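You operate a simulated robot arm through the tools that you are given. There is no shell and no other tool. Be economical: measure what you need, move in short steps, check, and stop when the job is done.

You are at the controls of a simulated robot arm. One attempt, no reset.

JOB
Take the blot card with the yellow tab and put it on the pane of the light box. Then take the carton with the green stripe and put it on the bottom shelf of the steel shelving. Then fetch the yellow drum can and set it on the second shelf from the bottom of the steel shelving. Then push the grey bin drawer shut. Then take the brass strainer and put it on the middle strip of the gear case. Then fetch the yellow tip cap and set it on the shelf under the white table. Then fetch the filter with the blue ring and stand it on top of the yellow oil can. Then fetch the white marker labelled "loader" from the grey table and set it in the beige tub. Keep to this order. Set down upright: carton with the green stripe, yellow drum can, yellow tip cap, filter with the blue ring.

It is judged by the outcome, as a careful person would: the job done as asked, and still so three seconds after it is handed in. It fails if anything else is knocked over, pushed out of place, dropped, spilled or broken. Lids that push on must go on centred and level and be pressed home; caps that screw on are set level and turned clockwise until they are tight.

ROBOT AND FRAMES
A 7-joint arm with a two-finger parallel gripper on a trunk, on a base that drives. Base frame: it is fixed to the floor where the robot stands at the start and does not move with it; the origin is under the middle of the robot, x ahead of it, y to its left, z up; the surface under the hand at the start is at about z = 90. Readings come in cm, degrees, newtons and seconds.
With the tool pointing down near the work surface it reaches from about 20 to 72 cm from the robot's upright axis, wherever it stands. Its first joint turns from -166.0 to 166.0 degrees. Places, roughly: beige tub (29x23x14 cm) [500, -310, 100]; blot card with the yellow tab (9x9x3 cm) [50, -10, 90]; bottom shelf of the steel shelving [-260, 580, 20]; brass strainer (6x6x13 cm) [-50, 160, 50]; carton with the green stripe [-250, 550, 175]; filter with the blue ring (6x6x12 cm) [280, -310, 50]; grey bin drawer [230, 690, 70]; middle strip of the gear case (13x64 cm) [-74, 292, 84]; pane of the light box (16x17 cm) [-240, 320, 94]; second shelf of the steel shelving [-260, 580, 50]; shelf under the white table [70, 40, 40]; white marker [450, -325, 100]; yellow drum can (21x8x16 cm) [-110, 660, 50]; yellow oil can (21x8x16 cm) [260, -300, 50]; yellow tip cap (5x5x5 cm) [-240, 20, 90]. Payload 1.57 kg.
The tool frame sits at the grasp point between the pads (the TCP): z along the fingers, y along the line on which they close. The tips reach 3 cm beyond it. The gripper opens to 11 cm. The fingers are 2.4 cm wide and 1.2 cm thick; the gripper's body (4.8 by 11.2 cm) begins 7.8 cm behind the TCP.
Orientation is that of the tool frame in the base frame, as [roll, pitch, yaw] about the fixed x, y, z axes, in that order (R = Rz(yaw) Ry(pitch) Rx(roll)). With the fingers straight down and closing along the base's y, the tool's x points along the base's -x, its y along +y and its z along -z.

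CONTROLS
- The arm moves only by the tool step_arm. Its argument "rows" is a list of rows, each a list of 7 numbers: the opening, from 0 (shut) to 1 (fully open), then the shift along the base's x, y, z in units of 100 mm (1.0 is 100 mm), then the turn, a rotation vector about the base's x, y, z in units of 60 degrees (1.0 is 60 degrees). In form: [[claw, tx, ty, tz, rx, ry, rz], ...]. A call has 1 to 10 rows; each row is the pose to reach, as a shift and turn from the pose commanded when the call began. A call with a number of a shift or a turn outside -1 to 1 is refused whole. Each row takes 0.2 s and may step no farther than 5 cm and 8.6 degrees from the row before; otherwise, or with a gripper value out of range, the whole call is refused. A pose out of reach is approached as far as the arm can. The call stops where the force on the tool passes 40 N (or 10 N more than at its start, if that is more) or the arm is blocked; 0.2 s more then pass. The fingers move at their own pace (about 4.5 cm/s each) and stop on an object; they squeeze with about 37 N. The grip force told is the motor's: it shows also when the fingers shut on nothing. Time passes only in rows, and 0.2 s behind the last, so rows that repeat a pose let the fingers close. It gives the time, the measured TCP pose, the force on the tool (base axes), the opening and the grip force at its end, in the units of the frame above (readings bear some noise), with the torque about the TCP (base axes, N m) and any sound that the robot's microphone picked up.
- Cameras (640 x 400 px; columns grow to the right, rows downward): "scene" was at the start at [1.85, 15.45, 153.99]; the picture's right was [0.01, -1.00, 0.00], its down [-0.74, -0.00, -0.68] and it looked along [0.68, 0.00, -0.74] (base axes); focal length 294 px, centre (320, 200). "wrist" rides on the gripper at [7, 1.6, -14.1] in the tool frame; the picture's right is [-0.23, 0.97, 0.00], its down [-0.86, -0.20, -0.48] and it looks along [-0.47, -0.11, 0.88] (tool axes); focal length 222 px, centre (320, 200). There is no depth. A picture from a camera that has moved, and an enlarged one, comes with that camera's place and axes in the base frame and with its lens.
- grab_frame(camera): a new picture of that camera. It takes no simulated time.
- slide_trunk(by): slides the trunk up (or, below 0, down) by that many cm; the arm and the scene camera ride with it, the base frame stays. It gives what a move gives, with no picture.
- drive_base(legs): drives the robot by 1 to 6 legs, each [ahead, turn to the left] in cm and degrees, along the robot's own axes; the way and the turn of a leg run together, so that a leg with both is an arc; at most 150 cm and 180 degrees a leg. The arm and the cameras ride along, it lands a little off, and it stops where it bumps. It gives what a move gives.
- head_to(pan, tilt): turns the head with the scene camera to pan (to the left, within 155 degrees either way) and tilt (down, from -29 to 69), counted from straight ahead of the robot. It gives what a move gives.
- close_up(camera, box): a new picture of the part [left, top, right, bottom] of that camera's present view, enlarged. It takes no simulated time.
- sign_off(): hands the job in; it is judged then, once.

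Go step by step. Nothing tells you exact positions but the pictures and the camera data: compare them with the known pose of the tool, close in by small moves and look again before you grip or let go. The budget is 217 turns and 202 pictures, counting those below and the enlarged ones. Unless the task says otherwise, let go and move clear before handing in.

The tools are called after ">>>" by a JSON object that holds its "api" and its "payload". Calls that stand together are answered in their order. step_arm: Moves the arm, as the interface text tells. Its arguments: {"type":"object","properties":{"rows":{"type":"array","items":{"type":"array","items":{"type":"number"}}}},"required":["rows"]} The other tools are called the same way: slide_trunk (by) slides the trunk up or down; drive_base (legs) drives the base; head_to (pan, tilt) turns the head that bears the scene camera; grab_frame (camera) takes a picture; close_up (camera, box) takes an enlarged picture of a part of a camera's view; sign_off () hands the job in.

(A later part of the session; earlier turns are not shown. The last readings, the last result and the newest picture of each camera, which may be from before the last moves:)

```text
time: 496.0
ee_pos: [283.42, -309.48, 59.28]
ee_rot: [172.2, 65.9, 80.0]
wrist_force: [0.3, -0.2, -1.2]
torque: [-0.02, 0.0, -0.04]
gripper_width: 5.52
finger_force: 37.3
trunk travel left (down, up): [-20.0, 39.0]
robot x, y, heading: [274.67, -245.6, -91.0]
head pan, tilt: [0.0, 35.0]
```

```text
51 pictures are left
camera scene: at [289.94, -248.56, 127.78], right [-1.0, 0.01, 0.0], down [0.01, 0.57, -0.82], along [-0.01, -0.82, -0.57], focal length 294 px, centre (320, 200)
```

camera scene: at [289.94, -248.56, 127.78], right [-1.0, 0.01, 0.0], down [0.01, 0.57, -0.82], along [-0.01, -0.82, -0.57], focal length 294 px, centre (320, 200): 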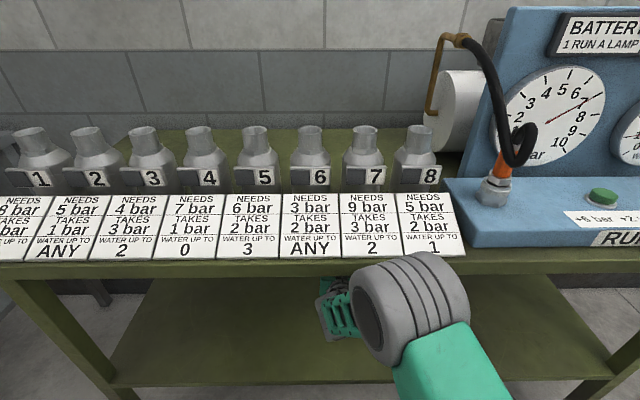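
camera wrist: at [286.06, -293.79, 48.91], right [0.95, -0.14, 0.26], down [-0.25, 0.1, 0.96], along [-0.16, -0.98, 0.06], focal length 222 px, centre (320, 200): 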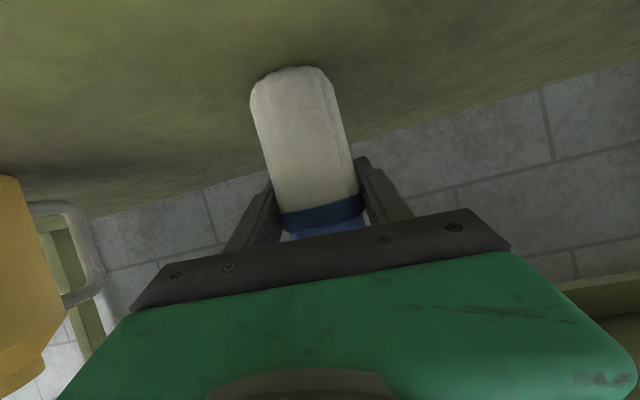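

The elbow is close to the bench edge. I'll back out, stretch the arm further, and reassess.

>>> {"api": "drive_base", "payload": {"legs": [[-28, 0]]}}

>>> {"api": "step_arm", "payload": {"rows": [[0, 0, -0.4, 0, 0, 0, 0], [0, 0, -0.8, 0, 0, 0, 0]]}}

>>> {"api": "grab_frame", "payload": {"camera": "scene"}}

>>> {"api": "grab_frame", "payload": {"camera": "wrist"}}

```text
time: 497.9
ee_pos: [283.83, -281.45, 59.31]
ee_rot: [172.2, 65.9, 80.1]
wrist_force: [0.3, -0.6, -1.1]
torque: [0.02, 0.02, 0.0]
gripper_width: 5.5
finger_force: 37.0
trunk travel left (down, up): [-20.0, 39.0]
robot x, y, heading: [275.36, -217.49, -90.7]
head pan, tilt: [0.0, 35.0]
```

```text
time: 498.5
ee_pos: [283.92, -289.52, 59.37]
ee_rot: [172.3, 65.9, 80.0]
wrist_force: [-0.1, -0.3, -0.9]
torque: [0.05, -0.02, 0.02]
gripper_width: 5.5
finger_force: 37.0
trunk travel left (down, up): [-20.0, 39.0]
robot x, y, heading: [274.81, -217.66, -90.8]
head pan, tilt: [0.0, 35.0]
```

```text
50 pictures are left
camera scene: at [290.35, -220.45, 127.78], right [-1.0, 0.01, 0.0], down [0.01, 0.57, -0.82], along [-0.01, -0.82, -0.57], focal length 294 px, centre (320, 200)
```

scene: 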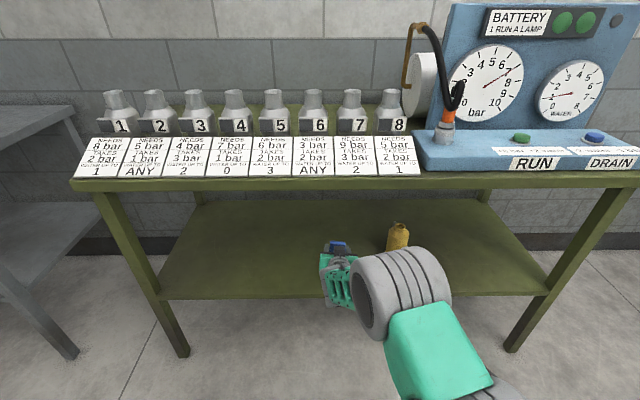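

```text
49 pictures are left
camera wrist: at [286.5, -273.86, 58.89], right [0.96, -0.14, 0.26], down [-0.25, 0.1, 0.96], along [-0.16, -0.98, 0.06], focal length 222 px, centre (320, 200)
```

wrist: 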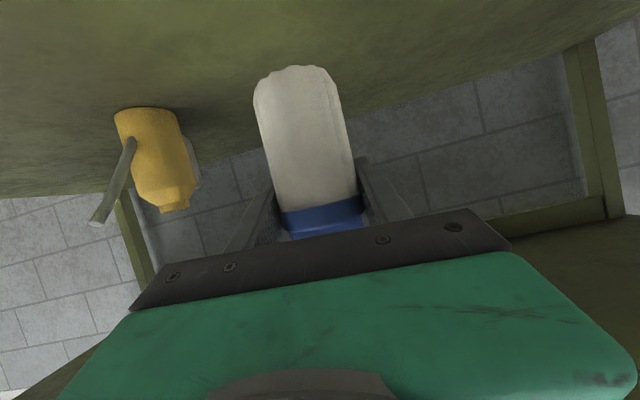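

Now the elbow has clearance. I'll lift further, shift the arm sideways, and jog the base over to line up with the oil can.

>>> {"api": "slide_trunk", "payload": {"by": 7.5}}

>>> {"api": "drive_base", "payload": {"legs": [[-12, 0]]}}

>>> {"api": "step_arm", "payload": {"rows": [[0, -0.4, 0, 0, 0, 0, 0], [0, -0.8, 0, 0, 0, 0, 0], [0, -1, 0, 0, 0, 0, 0]]}}

>>> {"api": "drive_base", "payload": {"legs": [[0, 30], [-31, 0], [0, -30], [30, 0]]}}

>>> {"api": "grab_frame", "payload": {"camera": "wrist"}}

>>> {"api": "grab_frame", "payload": {"camera": "scene"}}

```text
time: 499.6
ee_pos: [283.88, -289.6, 66.75]
ee_rot: [172.3, 66.0, 80.0]
wrist_force: [-1.0, -0.3, -0.7]
torque: [0.01, 0.04, 0.02]
gripper_width: 5.46
finger_force: 37.5
trunk travel left (down, up): [-27.5, 31.5]
robot x, y, heading: [275.22, -217.49, -90.9]
head pan, tilt: [0.0, 35.0]
```

```text
time: 500.9
ee_pos: [284.07, -277.42, 66.71]
ee_rot: [172.1, 66.0, 80.0]
wrist_force: [-0.5, 0.2, -0.8]
torque: [-0.01, -0.04, 0.03]
gripper_width: 5.47
finger_force: 37.0
trunk travel left (down, up): [-27.5, 31.5]
robot x, y, heading: [275.33, -205.17, -90.8]
head pan, tilt: [0.0, 35.0]
```

```text
time: 501.7
ee_pos: [274.03, -277.39, 66.71]
ee_rot: [172.2, 66.0, 80.2]
wrist_force: [-0.1, 0.5, -0.3]
torque: [0.0, 0.01, -0.03]
gripper_width: 5.44
finger_force: 36.6
trunk travel left (down, up): [-27.5, 31.5]
robot x, y, heading: [275.1, -205.14, -90.8]
head pan, tilt: [0.0, 35.0]
```

```text
time: 508.4
ee_pos: [258.94, -280.14, 66.67]
ee_rot: [172.2, 65.9, 80.2]
wrist_force: [0.0, 0.0, -0.8]
torque: [0.02, -0.02, 0.01]
gripper_width: 5.43
finger_force: 37.1
trunk travel left (down, up): [-27.5, 31.5]
robot x, y, heading: [259.46, -208.04, -90.4]
head pan, tilt: [0.0, 35.0]
```

```text
48 pictures are left
camera wrist: at [261.57, -264.4, 66.33], right [0.96, -0.13, 0.26], down [-0.25, 0.1, 0.96], along [-0.16, -0.99, 0.06], focal length 222 px, centre (320, 200)
```

wrist: 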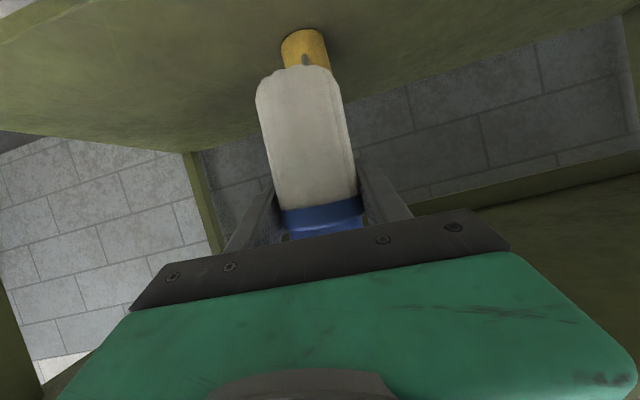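

```text
47 pictures are left
camera scene: at [275.03, -211.0, 135.28], right [-1.0, 0.01, 0.0], down [0.0, 0.57, -0.82], along [-0.01, -0.82, -0.57], focal length 294 px, centre (320, 200)
```

scene: 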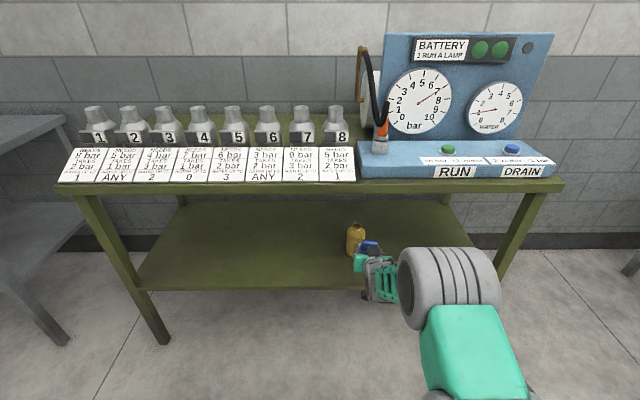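

>>> {"api": "close_up", "payload": {"camera": "scene", "box": [320, 200, 420, 275]}}

```text
5.33 times, centred on (370, 238) of scene
camera zoom: at [275.03, -211.0, 135.28], right [-1.0, 0.01, 0.0], down [0.0, 0.57, -0.82], along [-0.01, -0.82, -0.57], focal length 1566 px, centre (53, 0)
```

zoom: 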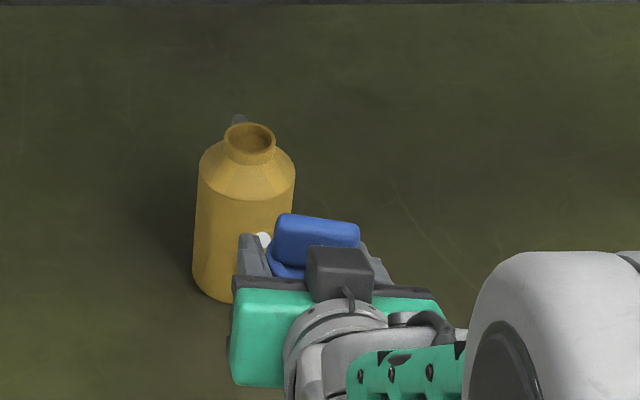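

The can's neck is at about (258.7, -307.3), rim z ≈ 55. I'll drive forward 20 cm, then check.

>>> {"api": "drive_base", "payload": {"legs": [[20, 0]]}}

>>> {"api": "grab_frame", "payload": {"camera": "wrist"}}

>>> {"api": "close_up", "payload": {"camera": "scene", "box": [300, 180, 500, 300]}}

```text
time: 510.0
ee_pos: [258.9, -300.23, 66.7]
ee_rot: [172.2, 65.9, 80.3]
wrist_force: [0.1, -0.2, -0.6]
torque: [0.03, 0.01, -0.02]
gripper_width: 5.43
finger_force: 37.1
trunk travel left (down, up): [-27.5, 31.5]
robot x, y, heading: [260.01, -227.97, -90.3]
head pan, tilt: [0.0, 35.0]
```

```text
45 pictures are left
camera wrist: at [261.44, -284.55, 66.33], right [0.96, -0.13, 0.26], down [-0.25, 0.1, 0.96], along [-0.16, -0.99, 0.06], focal length 222 px, centre (320, 200)
```

wrist: 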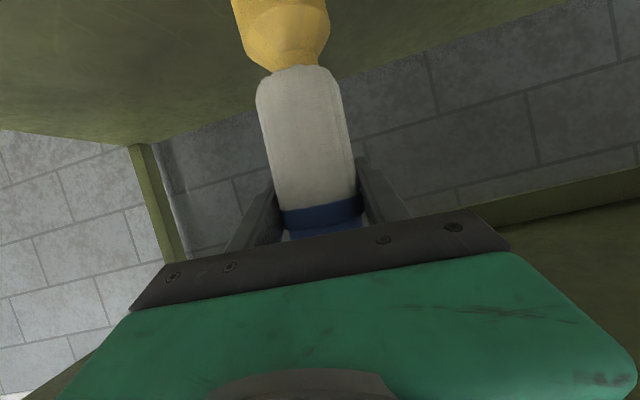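

```text
3.20 times, centred on (400, 240) of scene
camera zoom: at [274.87, -231.15, 135.28], right [-1.0, 0.01, 0.0], down [0.0, 0.57, -0.82], along [-0.01, -0.82, -0.57], focal length 939 px, centre (64, 72)
```

zoom: 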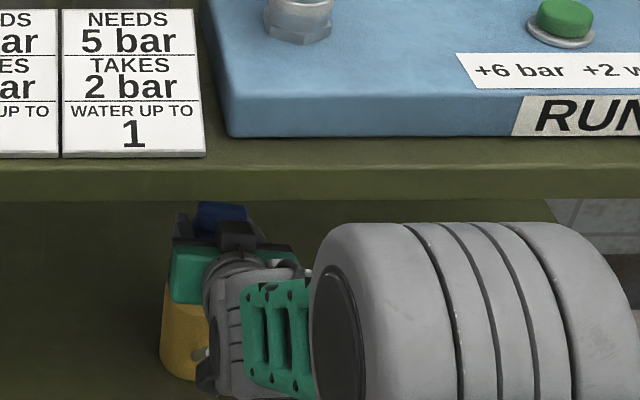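

>>> {"api": "close_up", "payload": {"camera": "wrist", "box": [210, 0, 370, 100]}}

```text
4.00 times, centred on (290, 50) of wrist
camera zoom: at [261.44, -284.55, 66.33], right [0.96, -0.13, 0.26], down [-0.25, 0.1, 0.96], along [-0.16, -0.99, 0.06], focal length 888 px, centre (440, 800)
```

zoom: 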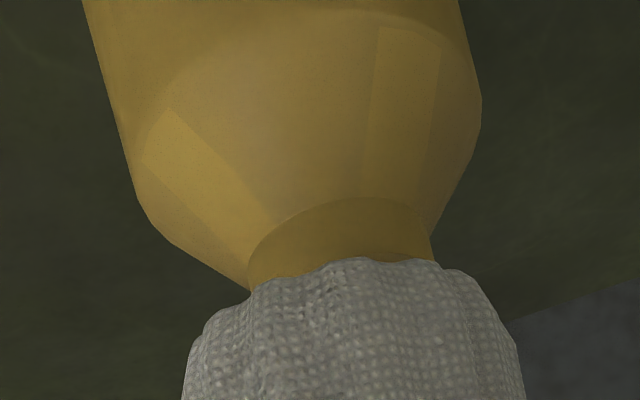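

Relative measurements put the neck about 6.2 cm ahead and 0.25 cm to -x of the filter's axis. I'll move there.

>>> {"api": "drive_base", "payload": {"legs": [[6.2, 0]]}}

>>> {"api": "step_arm", "payload": {"rows": [[0, -0.02, 0, -0.1, 0, 0, 0], [0, -0.02, 0, -0.2, 0, 0, 0]]}}

>>> {"api": "close_up", "payload": {"camera": "wrist", "box": [210, 0, 370, 100]}}

>>> {"api": "close_up", "payload": {"camera": "scene", "box": [300, 180, 460, 300]}}

```text
time: 510.9
ee_pos: [258.93, -306.58, 66.55]
ee_rot: [172.2, 65.9, 80.5]
wrist_force: [-0.4, -0.5, -1.6]
torque: [-0.02, 0.0, 0.01]
gripper_width: 5.42
finger_force: 37.6
trunk travel left (down, up): [-27.5, 31.5]
robot x, y, heading: [259.5, -234.46, -90.4]
head pan, tilt: [0.0, 35.0]
```

```text
time: 511.5
ee_pos: [258.71, -306.48, 64.61]
ee_rot: [172.2, 65.9, 80.5]
wrist_force: [0.4, 0.9, -1.6]
torque: [0.0, -0.01, 0.05]
gripper_width: 5.42
finger_force: 36.8
trunk travel left (down, up): [-27.5, 31.5]
robot x, y, heading: [259.64, -234.39, -90.3]
head pan, tilt: [0.0, 35.0]
```

```text
4.00 times, centred on (290, 50) of wrist
camera zoom: at [261.2, -290.77, 64.29], right [0.96, -0.13, 0.26], down [-0.25, 0.1, 0.96], along [-0.16, -0.99, 0.06], focal length 888 px, centre (440, 800)
```

zoom: 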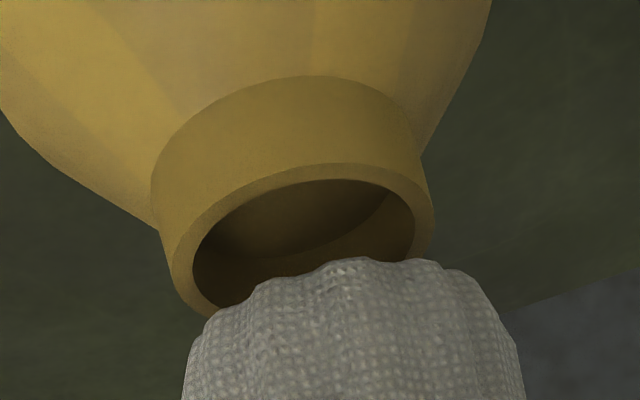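

```text
3.33 times, centred on (380, 240) of scene
camera zoom: at [274.83, -237.41, 135.28], right [-1.0, 0.01, 0.0], down [0.0, 0.57, -0.82], along [-0.01, -0.82, -0.57], focal length 979 px, centre (120, 67)
```

zoom: 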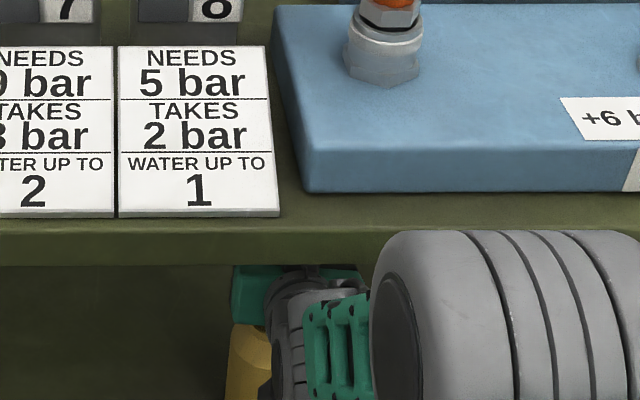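

I can see the open neck right under the filter's front edge; estimates put the axes within ~0.5 cm. I'll nudge back 0.4 cm and lower in very small steps until contact.

>>> {"api": "step_arm", "payload": {"rows": [[0, 0, 0.04, 0, 0, 0, 0], [0, 0, 0.04, -0.02, 0, 0, 0], [0, 0, 0.04, -0.04, 0, 0, 0], [0, 0, 0.04, -0.06, 0, 0, 0], [0, 0, 0.04, -0.08, 0, 0, 0]]}}

>>> {"api": "close_up", "payload": {"camera": "wrist", "box": [210, 0, 370, 100]}}

```text
time: 512.7
ee_pos: [258.65, -306.2, 63.99]
ee_rot: [172.2, 66.1, 80.4]
wrist_force: [0.7, 1.8, 5.0]
torque: [0.25, 0.14, -0.04]
gripper_width: 5.46
finger_force: 36.8
trunk travel left (down, up): [-27.5, 31.5]
robot x, y, heading: [259.48, -234.49, -90.3]
head pan, tilt: [0.0, 35.0]
```

```text
4.00 times, centred on (290, 50) of wrist
camera zoom: at [261.17, -290.4, 63.61], right [0.96, -0.13, 0.26], down [-0.25, 0.1, 0.96], along [-0.16, -0.99, 0.07], focal length 888 px, centre (440, 800)
```

zoom: 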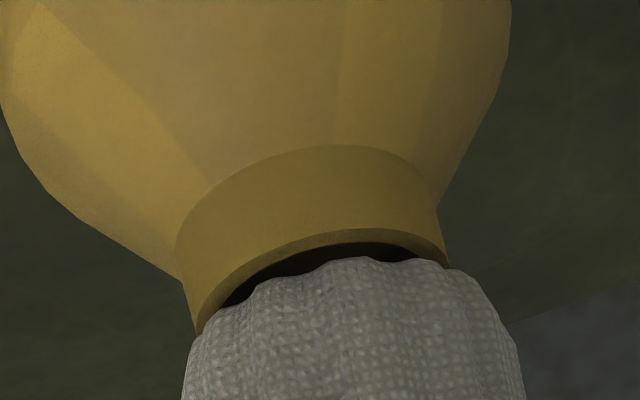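

Contact came at TCP z ≈ 64, and the picture shows the neck's front still exposed: the filter is about 1.4 cm too far back. I'll lift slightly, shift +1.4 cm in y, and lower again.

>>> {"api": "step_arm", "payload": {"rows": [[0, 0, 0, 0.1, 0, 0, 0], [0, 0.01, 0.07, 0.1, 0, 0, 0], [0, 0.01, 0.14, 0.1, 0, 0, 0], [0, 0.01, 0.14, 0.06, 0, 0, 0]]}}

>>> {"api": "close_up", "payload": {"camera": "wrist", "box": [210, 0, 370, 100]}}

```text
time: 513.7
ee_pos: [258.77, -304.75, 64.46]
ee_rot: [172.2, 65.9, 80.4]
wrist_force: [0.1, -0.5, -0.8]
torque: [-0.02, 0.0, -0.01]
gripper_width: 5.42
finger_force: 36.9
trunk travel left (down, up): [-27.5, 31.5]
robot x, y, heading: [259.64, -234.85, -90.3]
head pan, tilt: [0.0, 35.0]
```

```text
4.00 times, centred on (290, 50) of wrist
camera zoom: at [261.29, -289.01, 64.13], right [0.96, -0.13, 0.26], down [-0.25, 0.1, 0.96], along [-0.16, -0.99, 0.06], focal length 888 px, centre (440, 800)
```

zoom: 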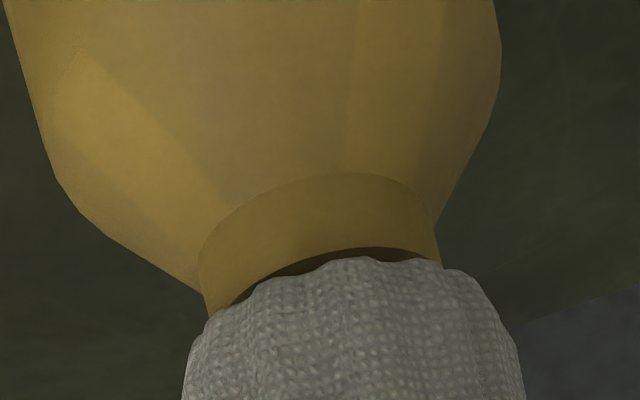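

>>> {"api": "step_arm", "payload": {"rows": [[0, 0, 0, -0.02, 0, 0, 0], [0, 0, 0, -0.04, 0, 0, 0], [0, 0, 0, -0.055, 0, 0, 0], [0, 0, 0, -0.055, 0, 0, 0]]}}

>>> {"api": "close_up", "payload": {"camera": "wrist", "box": [210, 0, 370, 100]}}

```text
time: 514.7
ee_pos: [258.82, -304.73, 64.09]
ee_rot: [172.2, 66.1, 80.3]
wrist_force: [-0.3, 0.2, 1.8]
torque: [0.03, 0.07, 0.0]
gripper_width: 5.4
finger_force: 37.1
trunk travel left (down, up): [-27.5, 31.5]
robot x, y, heading: [259.68, -234.05, -90.5]
head pan, tilt: [0.0, 35.0]
```

```text
4.00 times, centred on (290, 50) of wrist
camera zoom: at [261.28, -289.03, 63.63], right [0.96, -0.13, 0.26], down [-0.25, 0.1, 0.96], along [-0.16, -0.99, 0.07], focal length 888 px, centre (440, 800)
```

zoom: 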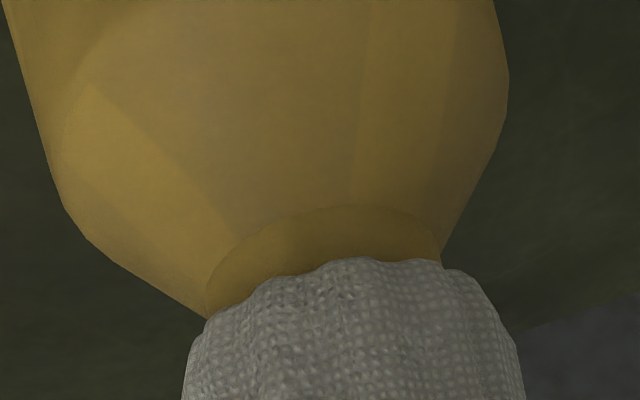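

Good: touching, and the neck is hidden evenly under the filter. I'll settle it, release gently, and look.

>>> {"api": "step_arm", "payload": {"rows": [[0, 0, 0, -0.015, 0, 0, 0], [0, 0, 0, -0.015, 0, 0, 0], [0.55, 0, 0, -0.01, 0, 0, 0], [0.7, 0, 0, -0.005, 0, 0, 0], [0.85, 0, 0, 0, 0, 0, 0], [0.85, 0, 0, 0, 0, 0, 0]]}}

>>> {"api": "grab_frame", "payload": {"camera": "wrist"}}

```text
time: 516.1
ee_pos: [258.72, -304.7, 63.97]
ee_rot: [172.2, 65.9, 80.5]
wrist_force: [0.3, -0.2, 0.2]
torque: [-0.02, -0.02, 0.03]
gripper_width: 9.35
finger_force: 0.0
trunk travel left (down, up): [-27.5, 31.5]
robot x, y, heading: [259.47, -234.25, -90.5]
head pan, tilt: [0.0, 35.0]
```

```text
37 pictures are left
camera wrist: at [261.3, -289.01, 63.58], right [0.96, -0.13, 0.26], down [-0.25, 0.1, 0.96], along [-0.16, -0.99, 0.06], focal length 222 px, centre (320, 200)
```

wrist: 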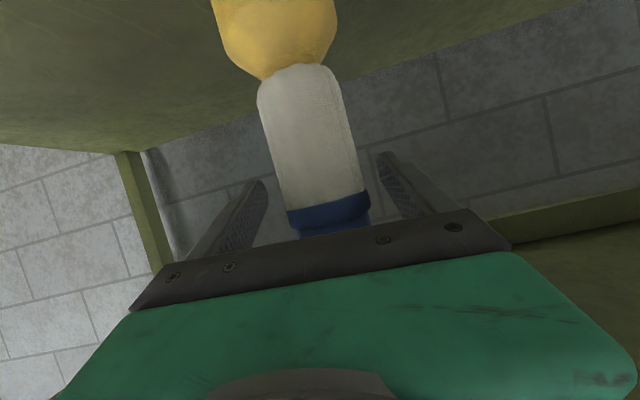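

It stands by itself. I'll back out straight.

>>> {"api": "drive_base", "payload": {"legs": [[-25, 0]]}}

>>> {"api": "grab_frame", "payload": {"camera": "wrist"}}

>>> {"api": "close_up", "payload": {"camera": "scene", "box": [280, 180, 440, 300]}}

```text
time: 518.0
ee_pos: [258.99, -279.69, 63.89]
ee_rot: [172.2, 65.9, 80.4]
wrist_force: [1.2, -0.5, -0.8]
torque: [0.01, 0.01, 0.01]
gripper_width: 9.35
finger_force: 0.0
trunk travel left (down, up): [-27.5, 31.5]
robot x, y, heading: [259.67, -209.06, -90.3]
head pan, tilt: [0.0, 35.0]
```

```text
36 pictures are left
camera wrist: at [261.49, -264.01, 63.57], right [0.96, -0.13, 0.26], down [-0.25, 0.1, 0.96], along [-0.15, -0.99, 0.06], focal length 222 px, centre (320, 200)
```

wrist: 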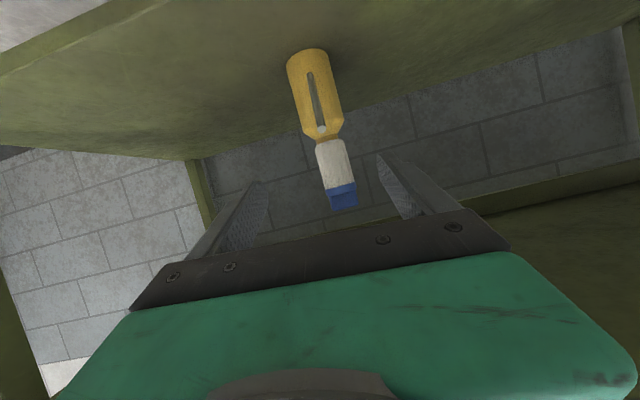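

```text
3.33 times, centred on (360, 240) of scene
camera zoom: at [275.0, -212.41, 135.28], right [-1.0, 0.01, 0.0], down [0.0, 0.57, -0.82], along [-0.01, -0.82, -0.57], focal length 979 px, centre (187, 67)
```

zoom: 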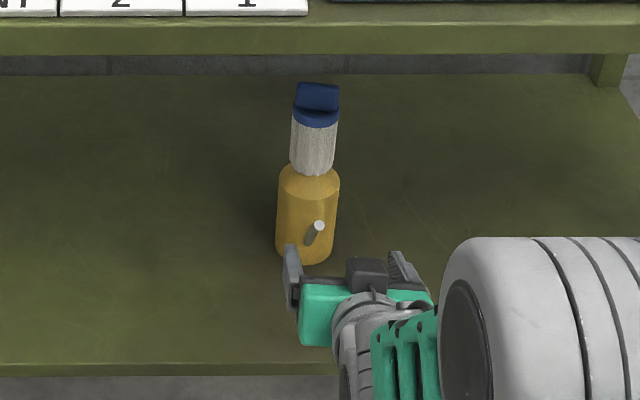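

The filter stands upright on the oil can. Finally the white markers on the grey table to the east; I'll drive there and look.

>>> {"api": "drive_base", "payload": {"legs": [[-10, 0], [0, 91], [150, 0], [35, 0]]}}

>>> {"api": "slide_trunk", "payload": {"by": 25}}

>>> {"api": "head_to", "payload": {"pan": -80, "tilt": 35}}

>>> {"api": "grab_frame", "payload": {"camera": "scene"}}

```text
time: 531.9
ee_pos: [515.43, -197.28, 63.88]
ee_rot: [172.3, 65.8, 171.5]
wrist_force: [-0.4, -0.2, -0.4]
torque: [0.01, -0.01, -0.03]
gripper_width: 9.35
finger_force: 0.1
trunk travel left (down, up): [-27.5, 31.5]
robot x, y, heading: [445.04, -198.16, 0.8]
head pan, tilt: [0.0, 35.0]
```

```text
time: 534.5
ee_pos: [515.41, -197.28, 88.98]
ee_rot: [172.1, 65.9, 171.5]
wrist_force: [-0.1, -0.1, 0.6]
torque: [0.01, 0.01, 0.0]
gripper_width: 9.34
finger_force: 0.0
trunk travel left (down, up): [-52.5, 6.5]
robot x, y, heading: [444.81, -197.64, 0.6]
head pan, tilt: [0.0, 35.0]
```

```text
time: 536.0
ee_pos: [515.46, -197.33, 88.85]
ee_rot: [172.2, 65.9, 171.5]
wrist_force: [-0.2, 0.6, 0.6]
torque: [0.01, -0.01, 0.0]
gripper_width: 9.37
finger_force: 0.1
trunk travel left (down, up): [-52.5, 6.5]
robot x, y, heading: [444.92, -197.92, 0.8]
head pan, tilt: [-80.0, 35.0]
```

```text
34 pictures are left
camera scene: at [440.57, -191.37, 160.28], right [-0.98, -0.19, 0.0], down [-0.11, 0.56, -0.82], along [0.15, -0.8, -0.57], focal length 294 px, centre (320, 200)
```

scene: 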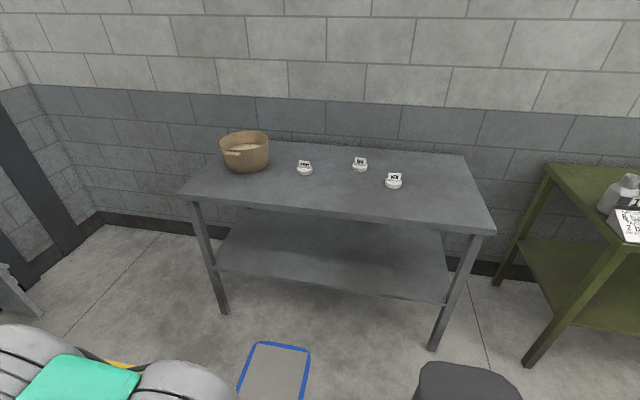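

>>> {"api": "close_up", "payload": {"camera": "scene", "box": [290, 145, 420, 200]}}

>>> {"api": "close_up", "payload": {"camera": "scene", "box": [180, 120, 320, 220]}}

```text
4.92 times, centred on (355, 172) of scene
camera zoom: at [440.57, -191.37, 160.28], right [-0.98, -0.19, 0.0], down [-0.11, 0.56, -0.82], along [0.15, -0.8, -0.57], focal length 1445 px, centre (148, 335)
```

zoom: 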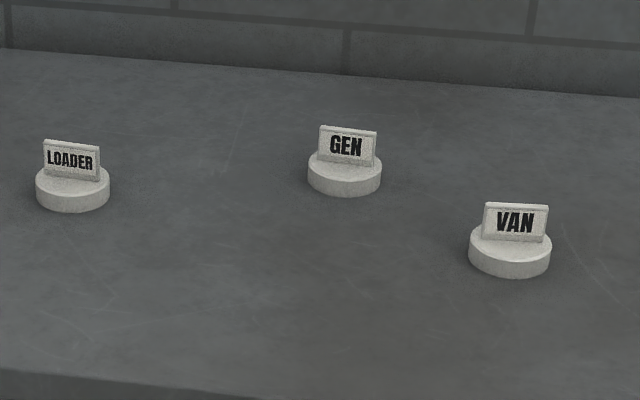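

```text
4.00 times, centred on (250, 170) of scene
camera zoom: at [440.57, -191.37, 160.28], right [-0.98, -0.19, 0.0], down [-0.11, 0.56, -0.82], along [0.15, -0.8, -0.57], focal length 1174 px, centre (600, 320)
```

zoom: 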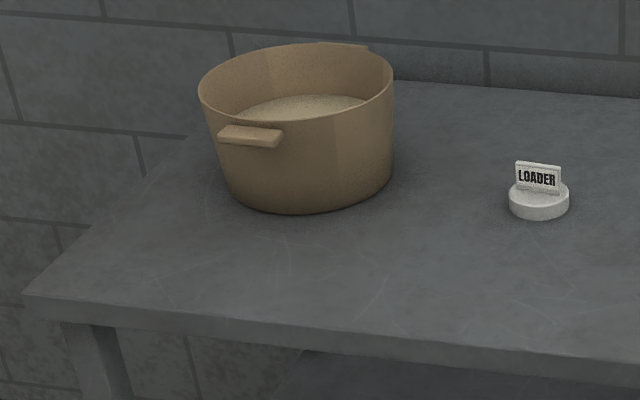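

The LOADER marker is at about (471, -312) on the table; the tub is near (499, -307). I'll drive to x ≈ 470, re-posture the arm for this height, and face the table.

>>> {"api": "drive_base", "payload": {"legs": [[25, 0], [0, -90.7]]}}

>>> {"api": "step_arm", "payload": {"rows": [[0.8, 0, 0, 0.4, 0, 0, 0], [0.8, 0, 0, 0.8, 0, 0, 0], [0.8, 0, 0, 1, 0, 0, 0]]}}

>>> {"api": "step_arm", "payload": {"rows": [[0.8, 0, 0, 0.4, 0, 0, 0], [0.8, 0, 0.1, 0.8, 0, 0, 0], [0.8, 0, 0.2, 1, 0.1, 0, 0], [0.8, 0, 0.3, 1, 0.2, 0, 0], [0.8, 0, 0.4, 1, 0.25, 0, 0]]}}

>>> {"api": "head_to", "payload": {"pan": 0, "tilt": 40}}

>>> {"api": "grab_frame", "payload": {"camera": "wrist"}}

>>> {"api": "grab_frame", "payload": {"camera": "scene"}}

```text
time: 541.7
ee_pos: [469.72, -268.0, 88.95]
ee_rot: [172.2, 65.8, 80.5]
wrist_force: [-0.4, 0.1, 0.4]
torque: [-0.03, 0.01, 0.02]
gripper_width: 9.33
finger_force: 0.0
trunk travel left (down, up): [-52.5, 6.5]
robot x, y, heading: [470.5, -197.5, -90.1]
head pan, tilt: [-80.0, 35.0]
```

```text
time: 542.5
ee_pos: [469.62, -268.03, 98.95]
ee_rot: [172.3, 65.8, 80.5]
wrist_force: [0.7, 0.8, -0.1]
torque: [0.03, 0.01, 0.0]
gripper_width: 8.81
finger_force: 0.1
trunk travel left (down, up): [-52.5, 6.5]
robot x, y, heading: [470.14, -197.86, -90.3]
head pan, tilt: [-80.0, 35.0]
```

```text
time: 543.7
ee_pos: [469.75, -263.94, 108.92]
ee_rot: [176.2, 51.0, 83.8]
wrist_force: [0.5, 0.6, 0.8]
torque: [0.05, 0.0, 0.0]
gripper_width: 8.81
finger_force: 0.0
trunk travel left (down, up): [-52.5, 6.5]
robot x, y, heading: [470.25, -197.87, -90.1]
head pan, tilt: [-80.0, 35.0]
```

```text
time: 545.2
ee_pos: [469.71, -263.99, 109.06]
ee_rot: [176.0, 51.1, 83.8]
wrist_force: [0.6, -0.2, -0.5]
torque: [-0.06, 0.0, -0.04]
gripper_width: 8.79
finger_force: 0.0
trunk travel left (down, up): [-52.5, 6.5]
robot x, y, heading: [470.49, -197.45, -90.5]
head pan, tilt: [0.0, 40.0]
```

```text
31 pictures are left
camera wrist: at [472.23, -248.67, 112.68], right [0.96, -0.2, 0.22], down [-0.25, -0.15, 0.96], along [-0.15, -0.97, -0.19], focal length 222 px, centre (320, 200)
```

wrist: 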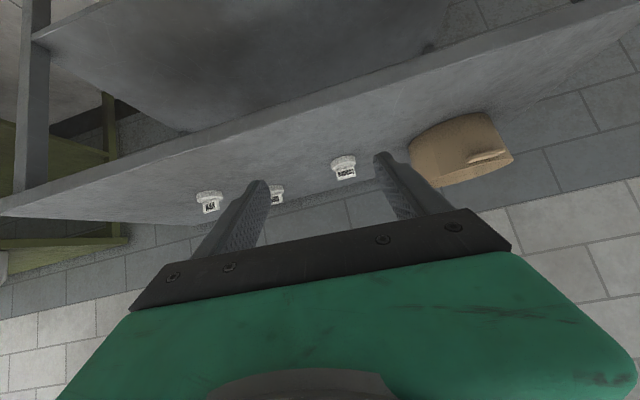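

```text
30 pictures are left
camera scene: at [485.69, -200.39, 159.52], right [-1.0, 0.01, 0.0], down [0.0, 0.64, -0.77], along [0.0, -0.77, -0.64], focal length 294 px, centre (320, 200)
```

scene: 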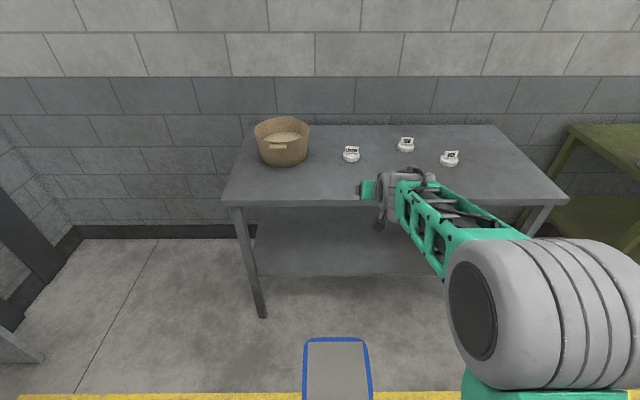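

>>> {"api": "slide_trunk", "payload": {"by": -10}}

>>> {"api": "drive_base", "payload": {"legs": [[32, 0]]}}

>>> {"api": "grab_frame", "payload": {"camera": "wrist"}}

>>> {"api": "grab_frame", "payload": {"camera": "scene"}}

```text
time: 546.5
ee_pos: [469.77, -263.93, 98.93]
ee_rot: [176.1, 51.1, 83.7]
wrist_force: [0.2, 0.0, 0.8]
torque: [0.0, -0.05, -0.01]
gripper_width: 8.8
finger_force: 0.1
trunk travel left (down, up): [-42.5, 16.5]
robot x, y, heading: [469.96, -197.84, -90.3]
head pan, tilt: [0.0, 40.0]
```

```text
time: 548.7
ee_pos: [469.53, -296.03, 98.97]
ee_rot: [176.1, 51.0, 83.8]
wrist_force: [-0.6, 0.2, -0.7]
torque: [-0.02, 0.0, 0.03]
gripper_width: 8.8
finger_force: 0.1
trunk travel left (down, up): [-42.5, 16.5]
robot x, y, heading: [470.13, -230.17, -89.8]
head pan, tilt: [0.0, 40.0]
```

```text
29 pictures are left
camera wrist: at [472.06, -280.83, 102.68], right [0.96, -0.2, 0.22], down [-0.25, -0.15, 0.96], along [-0.15, -0.97, -0.19], focal length 222 px, centre (320, 200)
```

wrist: 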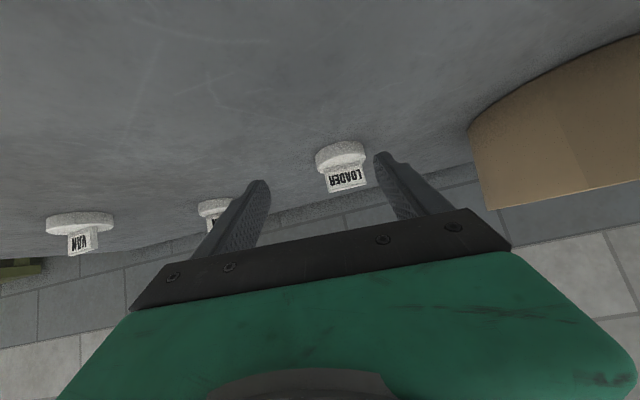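

```text
28 pictures are left
camera scene: at [485.51, -232.55, 149.52], right [-1.0, 0.01, 0.0], down [0.0, 0.64, -0.77], along [0.0, -0.77, -0.64], focal length 294 px, centre (320, 200)
```

scene: 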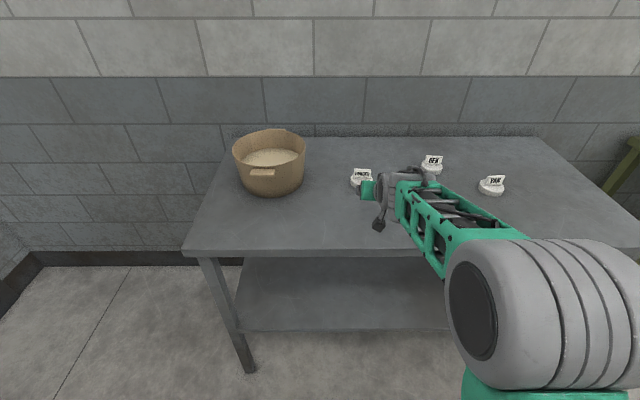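

The marker's tag is at about (471.6, -312.4), z 91–95. I'll move in and check.

>>> {"api": "step_arm", "payload": {"rows": [[0.85, 0.1, 0, -0.15, 0, 0, 0], [0.85, 0.2, 0, -0.3, 0, 0, 0]]}}

>>> {"api": "drive_base", "payload": {"legs": [[10, 0]]}}

>>> {"api": "grab_frame", "payload": {"camera": "wrist"}}

```text
time: 549.3
ee_pos: [471.5, -296.05, 96.06]
ee_rot: [176.1, 51.0, 83.9]
wrist_force: [-0.3, -0.2, -0.6]
torque: [0.04, 0.0, 0.01]
gripper_width: 9.35
finger_force: 0.1
trunk travel left (down, up): [-42.5, 16.5]
robot x, y, heading: [470.1, -229.77, -89.9]
head pan, tilt: [0.0, 40.0]
```

```text
time: 550.4
ee_pos: [471.39, -306.21, 96.03]
ee_rot: [176.1, 51.1, 83.8]
wrist_force: [-0.2, -0.2, 0.6]
torque: [0.01, -0.03, -0.01]
gripper_width: 9.38
finger_force: 0.1
trunk travel left (down, up): [-42.5, 16.5]
robot x, y, heading: [470.1, -239.69, -90.5]
head pan, tilt: [0.0, 40.0]
```

```text
27 pictures are left
camera wrist: at [473.92, -290.8, 99.72], right [0.96, -0.2, 0.22], down [-0.25, -0.15, 0.96], along [-0.15, -0.97, -0.19], focal length 222 px, centre (320, 200)
```

wrist: 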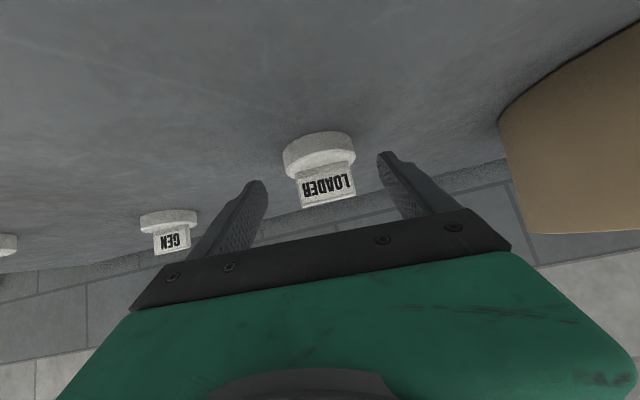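

>>> {"api": "step_arm", "payload": {"rows": [[0.85, 0, -0.2, -0.05, 0, 0, 0], [0.85, 0, -0.4, -0.1, 0, 0, 0], [0.85, 0, -0.58, -0.14, 0, 0, 0]]}}

>>> {"api": "grab_frame", "payload": {"camera": "wrist"}}

```text
time: 551.2
ee_pos: [471.42, -311.93, 94.56]
ee_rot: [176.1, 51.0, 83.8]
wrist_force: [0.7, 0.4, -0.2]
torque: [-0.01, -0.02, -0.04]
gripper_width: 9.37
finger_force: 0.1
trunk travel left (down, up): [-42.5, 16.5]
robot x, y, heading: [470.12, -239.54, -90.5]
head pan, tilt: [0.0, 40.0]
```

```text
26 pictures are left
camera wrist: at [473.86, -296.61, 98.29], right [0.96, -0.2, 0.22], down [-0.25, -0.15, 0.96], along [-0.15, -0.97, -0.19], focal length 222 px, centre (320, 200)
```

wrist: 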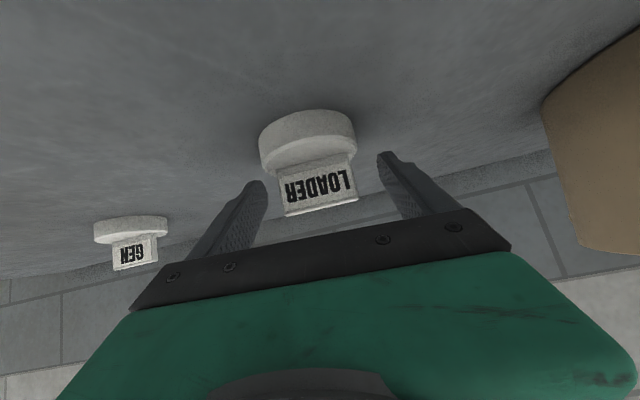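

>>> {"api": "step_arm", "payload": {"rows": [[0, 0, 0, 0, 0, 0, 0], [0, 0, 0, 0, 0, 0, 0], [0, 0, 0, 0, 0, 0, 0], [0, 0, 0, 0, 0, 0, 0], [0, 0, 0, 0.2, 0, 0, 0], [0, 0, 0, 0.5, 0, 0, 0], [0, 0, 0, 0.8, 0, 0, 0]]}}

>>> {"api": "grab_frame", "payload": {"camera": "wrist"}}

```text
time: 552.8
ee_pos: [471.32, -312.03, 102.66]
ee_rot: [176.2, 51.0, 83.8]
wrist_force: [-0.6, -0.6, -0.6]
torque: [-0.01, 0.02, -0.02]
gripper_width: 5.45
finger_force: 37.3
trunk travel left (down, up): [-42.5, 16.5]
robot x, y, heading: [469.91, -239.68, -90.1]
head pan, tilt: [0.0, 40.0]
```

```text
25 pictures are left
camera wrist: at [473.84, -296.68, 106.35], right [0.96, -0.2, 0.22], down [-0.25, -0.15, 0.96], along [-0.15, -0.97, -0.19], focal length 222 px, centre (320, 200)
```

wrist: 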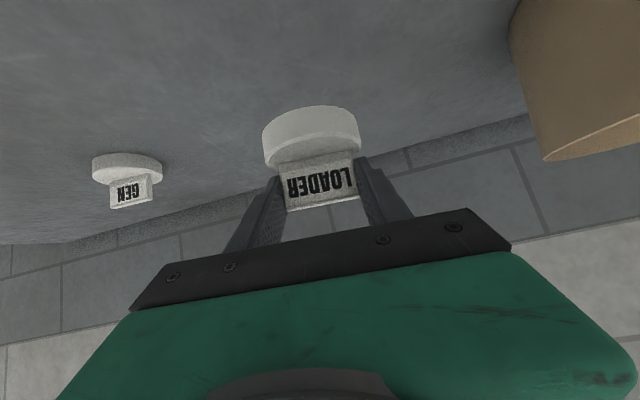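

The marker is held. I'll raise by 14 cm, then swing the base left so it comes over the tub at about (501, -314).

>>> {"api": "slide_trunk", "payload": {"by": 14}}

>>> {"api": "drive_base", "payload": {"legs": [[0, 23], [7, 0]]}}

>>> {"api": "grab_frame", "payload": {"camera": "wrist"}}

>>> {"api": "grab_frame", "payload": {"camera": "scene"}}

```text
time: 554.5
ee_pos: [471.4, -312.06, 116.61]
ee_rot: [176.1, 51.0, 83.9]
wrist_force: [-0.8, -0.3, -0.5]
torque: [-0.02, 0.01, -0.02]
gripper_width: 5.43
finger_force: 37.2
trunk travel left (down, up): [-56.5, 2.5]
robot x, y, heading: [470.5, -240.02, -90.6]
head pan, tilt: [0.0, 40.0]
```

```text
time: 556.7
ee_pos: [502.06, -312.46, 116.48]
ee_rot: [176.1, 51.0, 106.8]
wrist_force: [0.9, 0.3, 0.2]
torque: [0.0, -0.01, -0.03]
gripper_width: 5.42
finger_force: 37.0
trunk travel left (down, up): [-56.5, 2.5]
robot x, y, heading: [472.62, -246.5, -67.3]
head pan, tilt: [0.0, 40.0]
```

```text
24 pictures are left
camera wrist: at [498.49, -297.35, 120.24], right [0.96, 0.19, 0.22], down [-0.17, -0.24, 0.96], along [0.24, -0.95, -0.19], focal length 222 px, centre (320, 200)
```

wrist: 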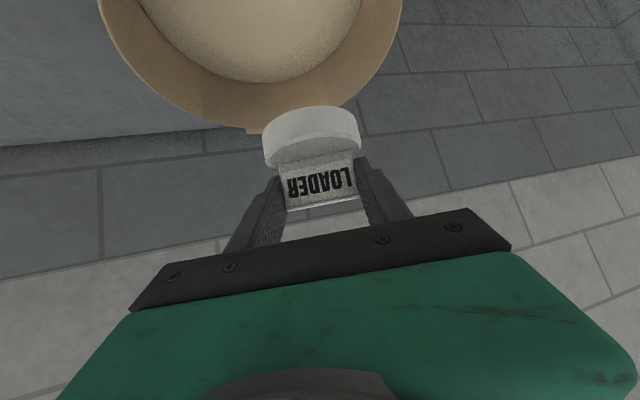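

```text
23 pictures are left
camera scene: at [488.0, -242.9, 163.52], right [-0.92, -0.38, 0.0], down [-0.25, 0.59, -0.77], along [0.29, -0.71, -0.64], focal length 294 px, centre (320, 200)
```

scene: 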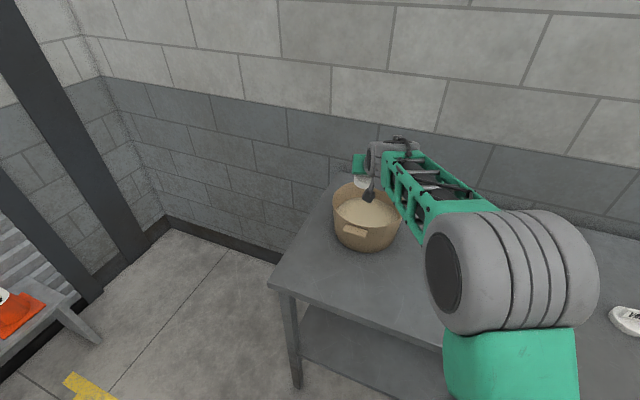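

The marker is above the tub (centre ≈ (501.3, -314.5), sand at z ≈ 96). I'll centre and lower it.

>>> {"api": "step_arm", "payload": {"rows": [[0, -0.05, -0.1, -0.2, 0, 0, 0], [0, -0.05, -0.15, -0.6, 0, 0, 0], [0, -0.05, -0.15, -1, 0, 0, 0]]}}

>>> {"api": "grab_frame", "payload": {"camera": "wrist"}}

>>> {"api": "close_up", "payload": {"camera": "scene", "box": [300, 130, 460, 270]}}

```text
time: 557.5
ee_pos: [501.59, -313.73, 106.69]
ee_rot: [176.1, 51.0, 106.8]
wrist_force: [-0.4, -0.7, 0.2]
torque: [0.05, 0.03, -0.01]
gripper_width: 5.46
finger_force: 36.8
trunk travel left (down, up): [-56.5, 2.5]
robot x, y, heading: [472.77, -246.15, -67.4]
head pan, tilt: [0.0, 40.0]
```

```text
22 pictures are left
camera wrist: at [497.92, -298.84, 110.37], right [0.96, 0.19, 0.22], down [-0.17, -0.24, 0.96], along [0.24, -0.95, -0.19], focal length 222 px, centre (320, 200)
```

wrist: 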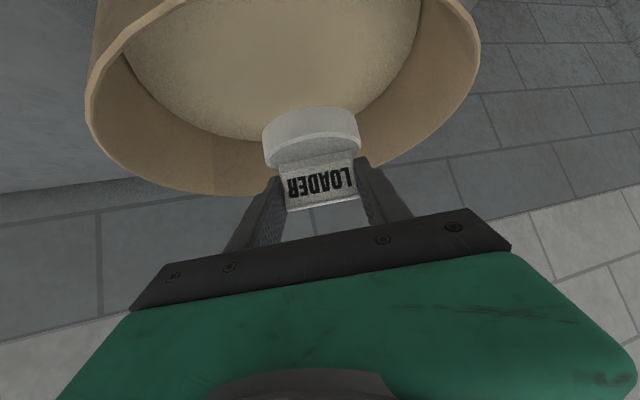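

```text
2.86 times, centred on (380, 200) of scene
camera zoom: at [487.96, -242.8, 163.53], right [-0.92, -0.38, 0.0], down [-0.25, 0.59, -0.77], along [0.29, -0.71, -0.64], focal length 839 px, centre (149, 200)
```

zoom: 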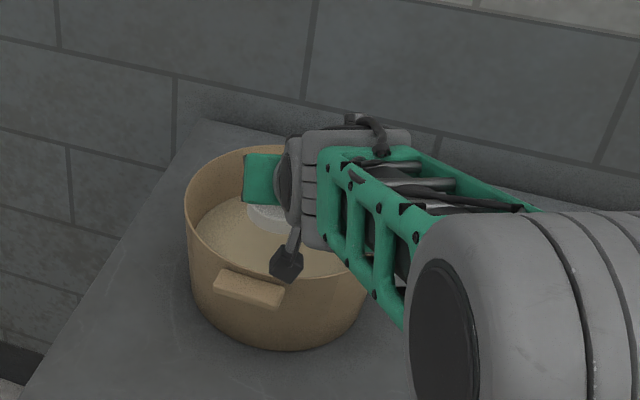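

>>> {"api": "step_arm", "payload": {"rows": [[0, 0, 0, -0.1, 0, 0, 0], [0, 0, 0, -0.2, 0, 0, 0], [0, 0, 0, -0.26, 0, 0, 0], [0, 0, 0, -0.32, 0, 0, 0], [0, 0, 0, -0.36, 0, 0, 0], [0, 0, 0, -0.4, 0, 0, 0]]}}

>>> {"api": "grab_frame", "payload": {"camera": "wrist"}}

```text
time: 558.9
ee_pos: [501.63, -313.79, 102.6]
ee_rot: [176.1, 51.0, 106.8]
wrist_force: [0.6, -0.7, 1.2]
torque: [0.02, 0.02, 0.0]
gripper_width: 5.43
finger_force: 36.8
trunk travel left (down, up): [-56.5, 2.5]
robot x, y, heading: [472.77, -246.33, -67.5]
head pan, tilt: [0.0, 40.0]
```

```text
20 pictures are left
camera wrist: at [497.93, -298.77, 106.3], right [0.96, 0.19, 0.22], down [-0.17, -0.24, 0.96], along [0.24, -0.95, -0.19], focal length 222 px, centre (320, 200)
```

wrist: 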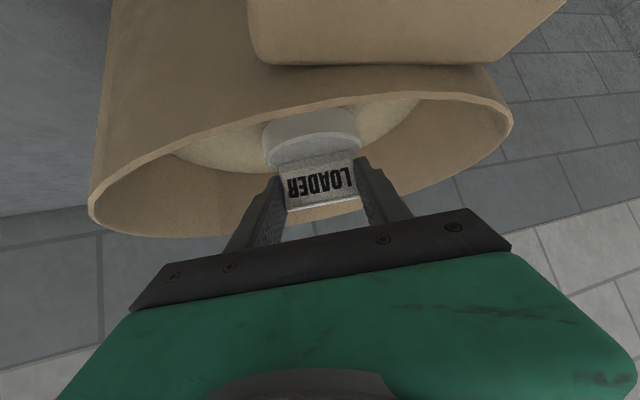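

>>> {"api": "step_arm", "payload": {"rows": [[0, 0, 0, -0.03, 0, 0, 0], [0, 0, 0, -0.06, 0, 0, 0], [0, 0, 0, -0.09, 0, 0, 0], [0, 0, 0, -0.12, 0, 0, 0], [0, 0, 0, -0.15, 0, 0, 0]]}}

>>> {"api": "close_up", "payload": {"camera": "wrist", "box": [80, 0, 540, 260]}}

```text
time: 560.1
ee_pos: [501.55, -313.82, 101.12]
ee_rot: [176.2, 51.1, 106.8]
wrist_force: [0.8, -0.1, -0.2]
torque: [-0.04, 0.0, -0.02]
gripper_width: 5.45
finger_force: 37.0
trunk travel left (down, up): [-56.5, 2.5]
robot x, y, heading: [472.71, -246.6, -67.4]
head pan, tilt: [0.0, 40.0]
```

```text
1.39 times, centred on (310, 130) of wrist
camera zoom: at [497.91, -298.75, 104.77], right [0.96, 0.19, 0.22], down [-0.17, -0.24, 0.96], along [0.24, -0.95, -0.19], focal length 309 px, centre (334, 297)
```

zoom: 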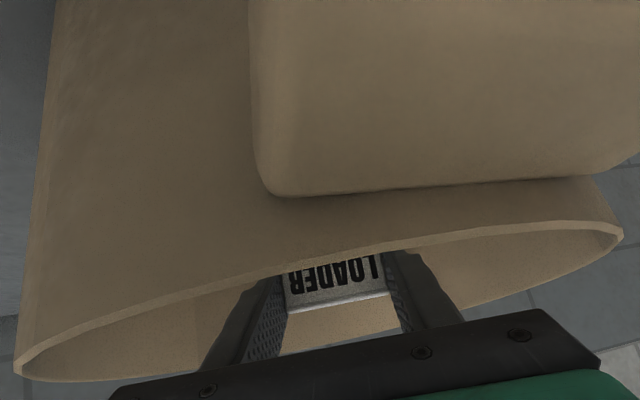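

>>> {"api": "close_up", "payload": {"camera": "scene", "box": [320, 160, 420, 260]}}

```text
4.00 times, centred on (370, 210) of scene
camera zoom: at [487.95, -242.79, 163.52], right [-0.92, -0.38, 0.0], down [-0.25, 0.59, -0.77], along [0.29, -0.71, -0.64], focal length 1174 px, centre (120, 160)
```

zoom: 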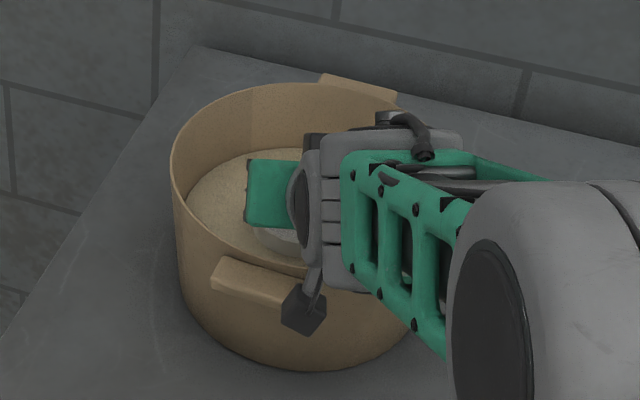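

The marker's base is within a few millimetres of the sand, and the wrist camera is close to the tub handle. I'll lower just a little more, watching force.

>>> {"api": "step_arm", "payload": {"rows": [[0, 0, 0.03, -0.02, 0, 0, 0], [0, 0, 0.05, -0.04, 0, 0, 0], [0, 0, 0.05, -0.06, 0, 0, 0]]}}

>>> {"api": "step_arm", "payload": {"rows": [[0, 0, 0, -0.02, 0, 0, 0], [0, 0, 0, -0.04, 0, 0, 0], [0, 0, 0, -0.06, 0, 0, 0]]}}

>>> {"api": "close_up", "payload": {"camera": "scene", "box": [320, 160, 420, 260]}}

```text
time: 560.9
ee_pos: [501.57, -313.21, 100.5]
ee_rot: [176.1, 51.0, 106.8]
wrist_force: [0.0, -0.4, -0.5]
torque: [-0.02, 0.0, 0.01]
gripper_width: 5.42
finger_force: 36.9
trunk travel left (down, up): [-56.5, 2.5]
robot x, y, heading: [473.2, -246.32, -67.3]
head pan, tilt: [0.0, 40.0]
```

```text
time: 561.7
ee_pos: [501.67, -313.2, 99.97]
ee_rot: [176.1, 51.0, 106.7]
wrist_force: [-0.1, 0.1, -1.0]
torque: [0.01, 0.02, 0.0]
gripper_width: 5.45
finger_force: 37.1
trunk travel left (down, up): [-56.5, 2.5]
robot x, y, heading: [472.59, -246.17, -67.4]
head pan, tilt: [0.0, 40.0]
```

```text
4.00 times, centred on (370, 210) of scene
camera zoom: at [487.94, -242.78, 163.52], right [-0.92, -0.38, 0.0], down [-0.25, 0.59, -0.77], along [0.29, -0.71, -0.64], focal length 1174 px, centre (120, 160)
```

zoom: 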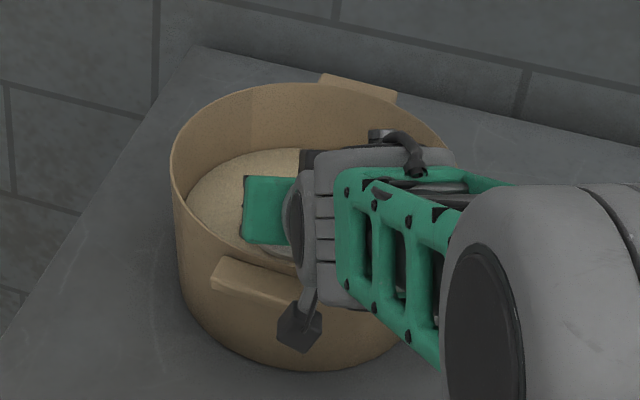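

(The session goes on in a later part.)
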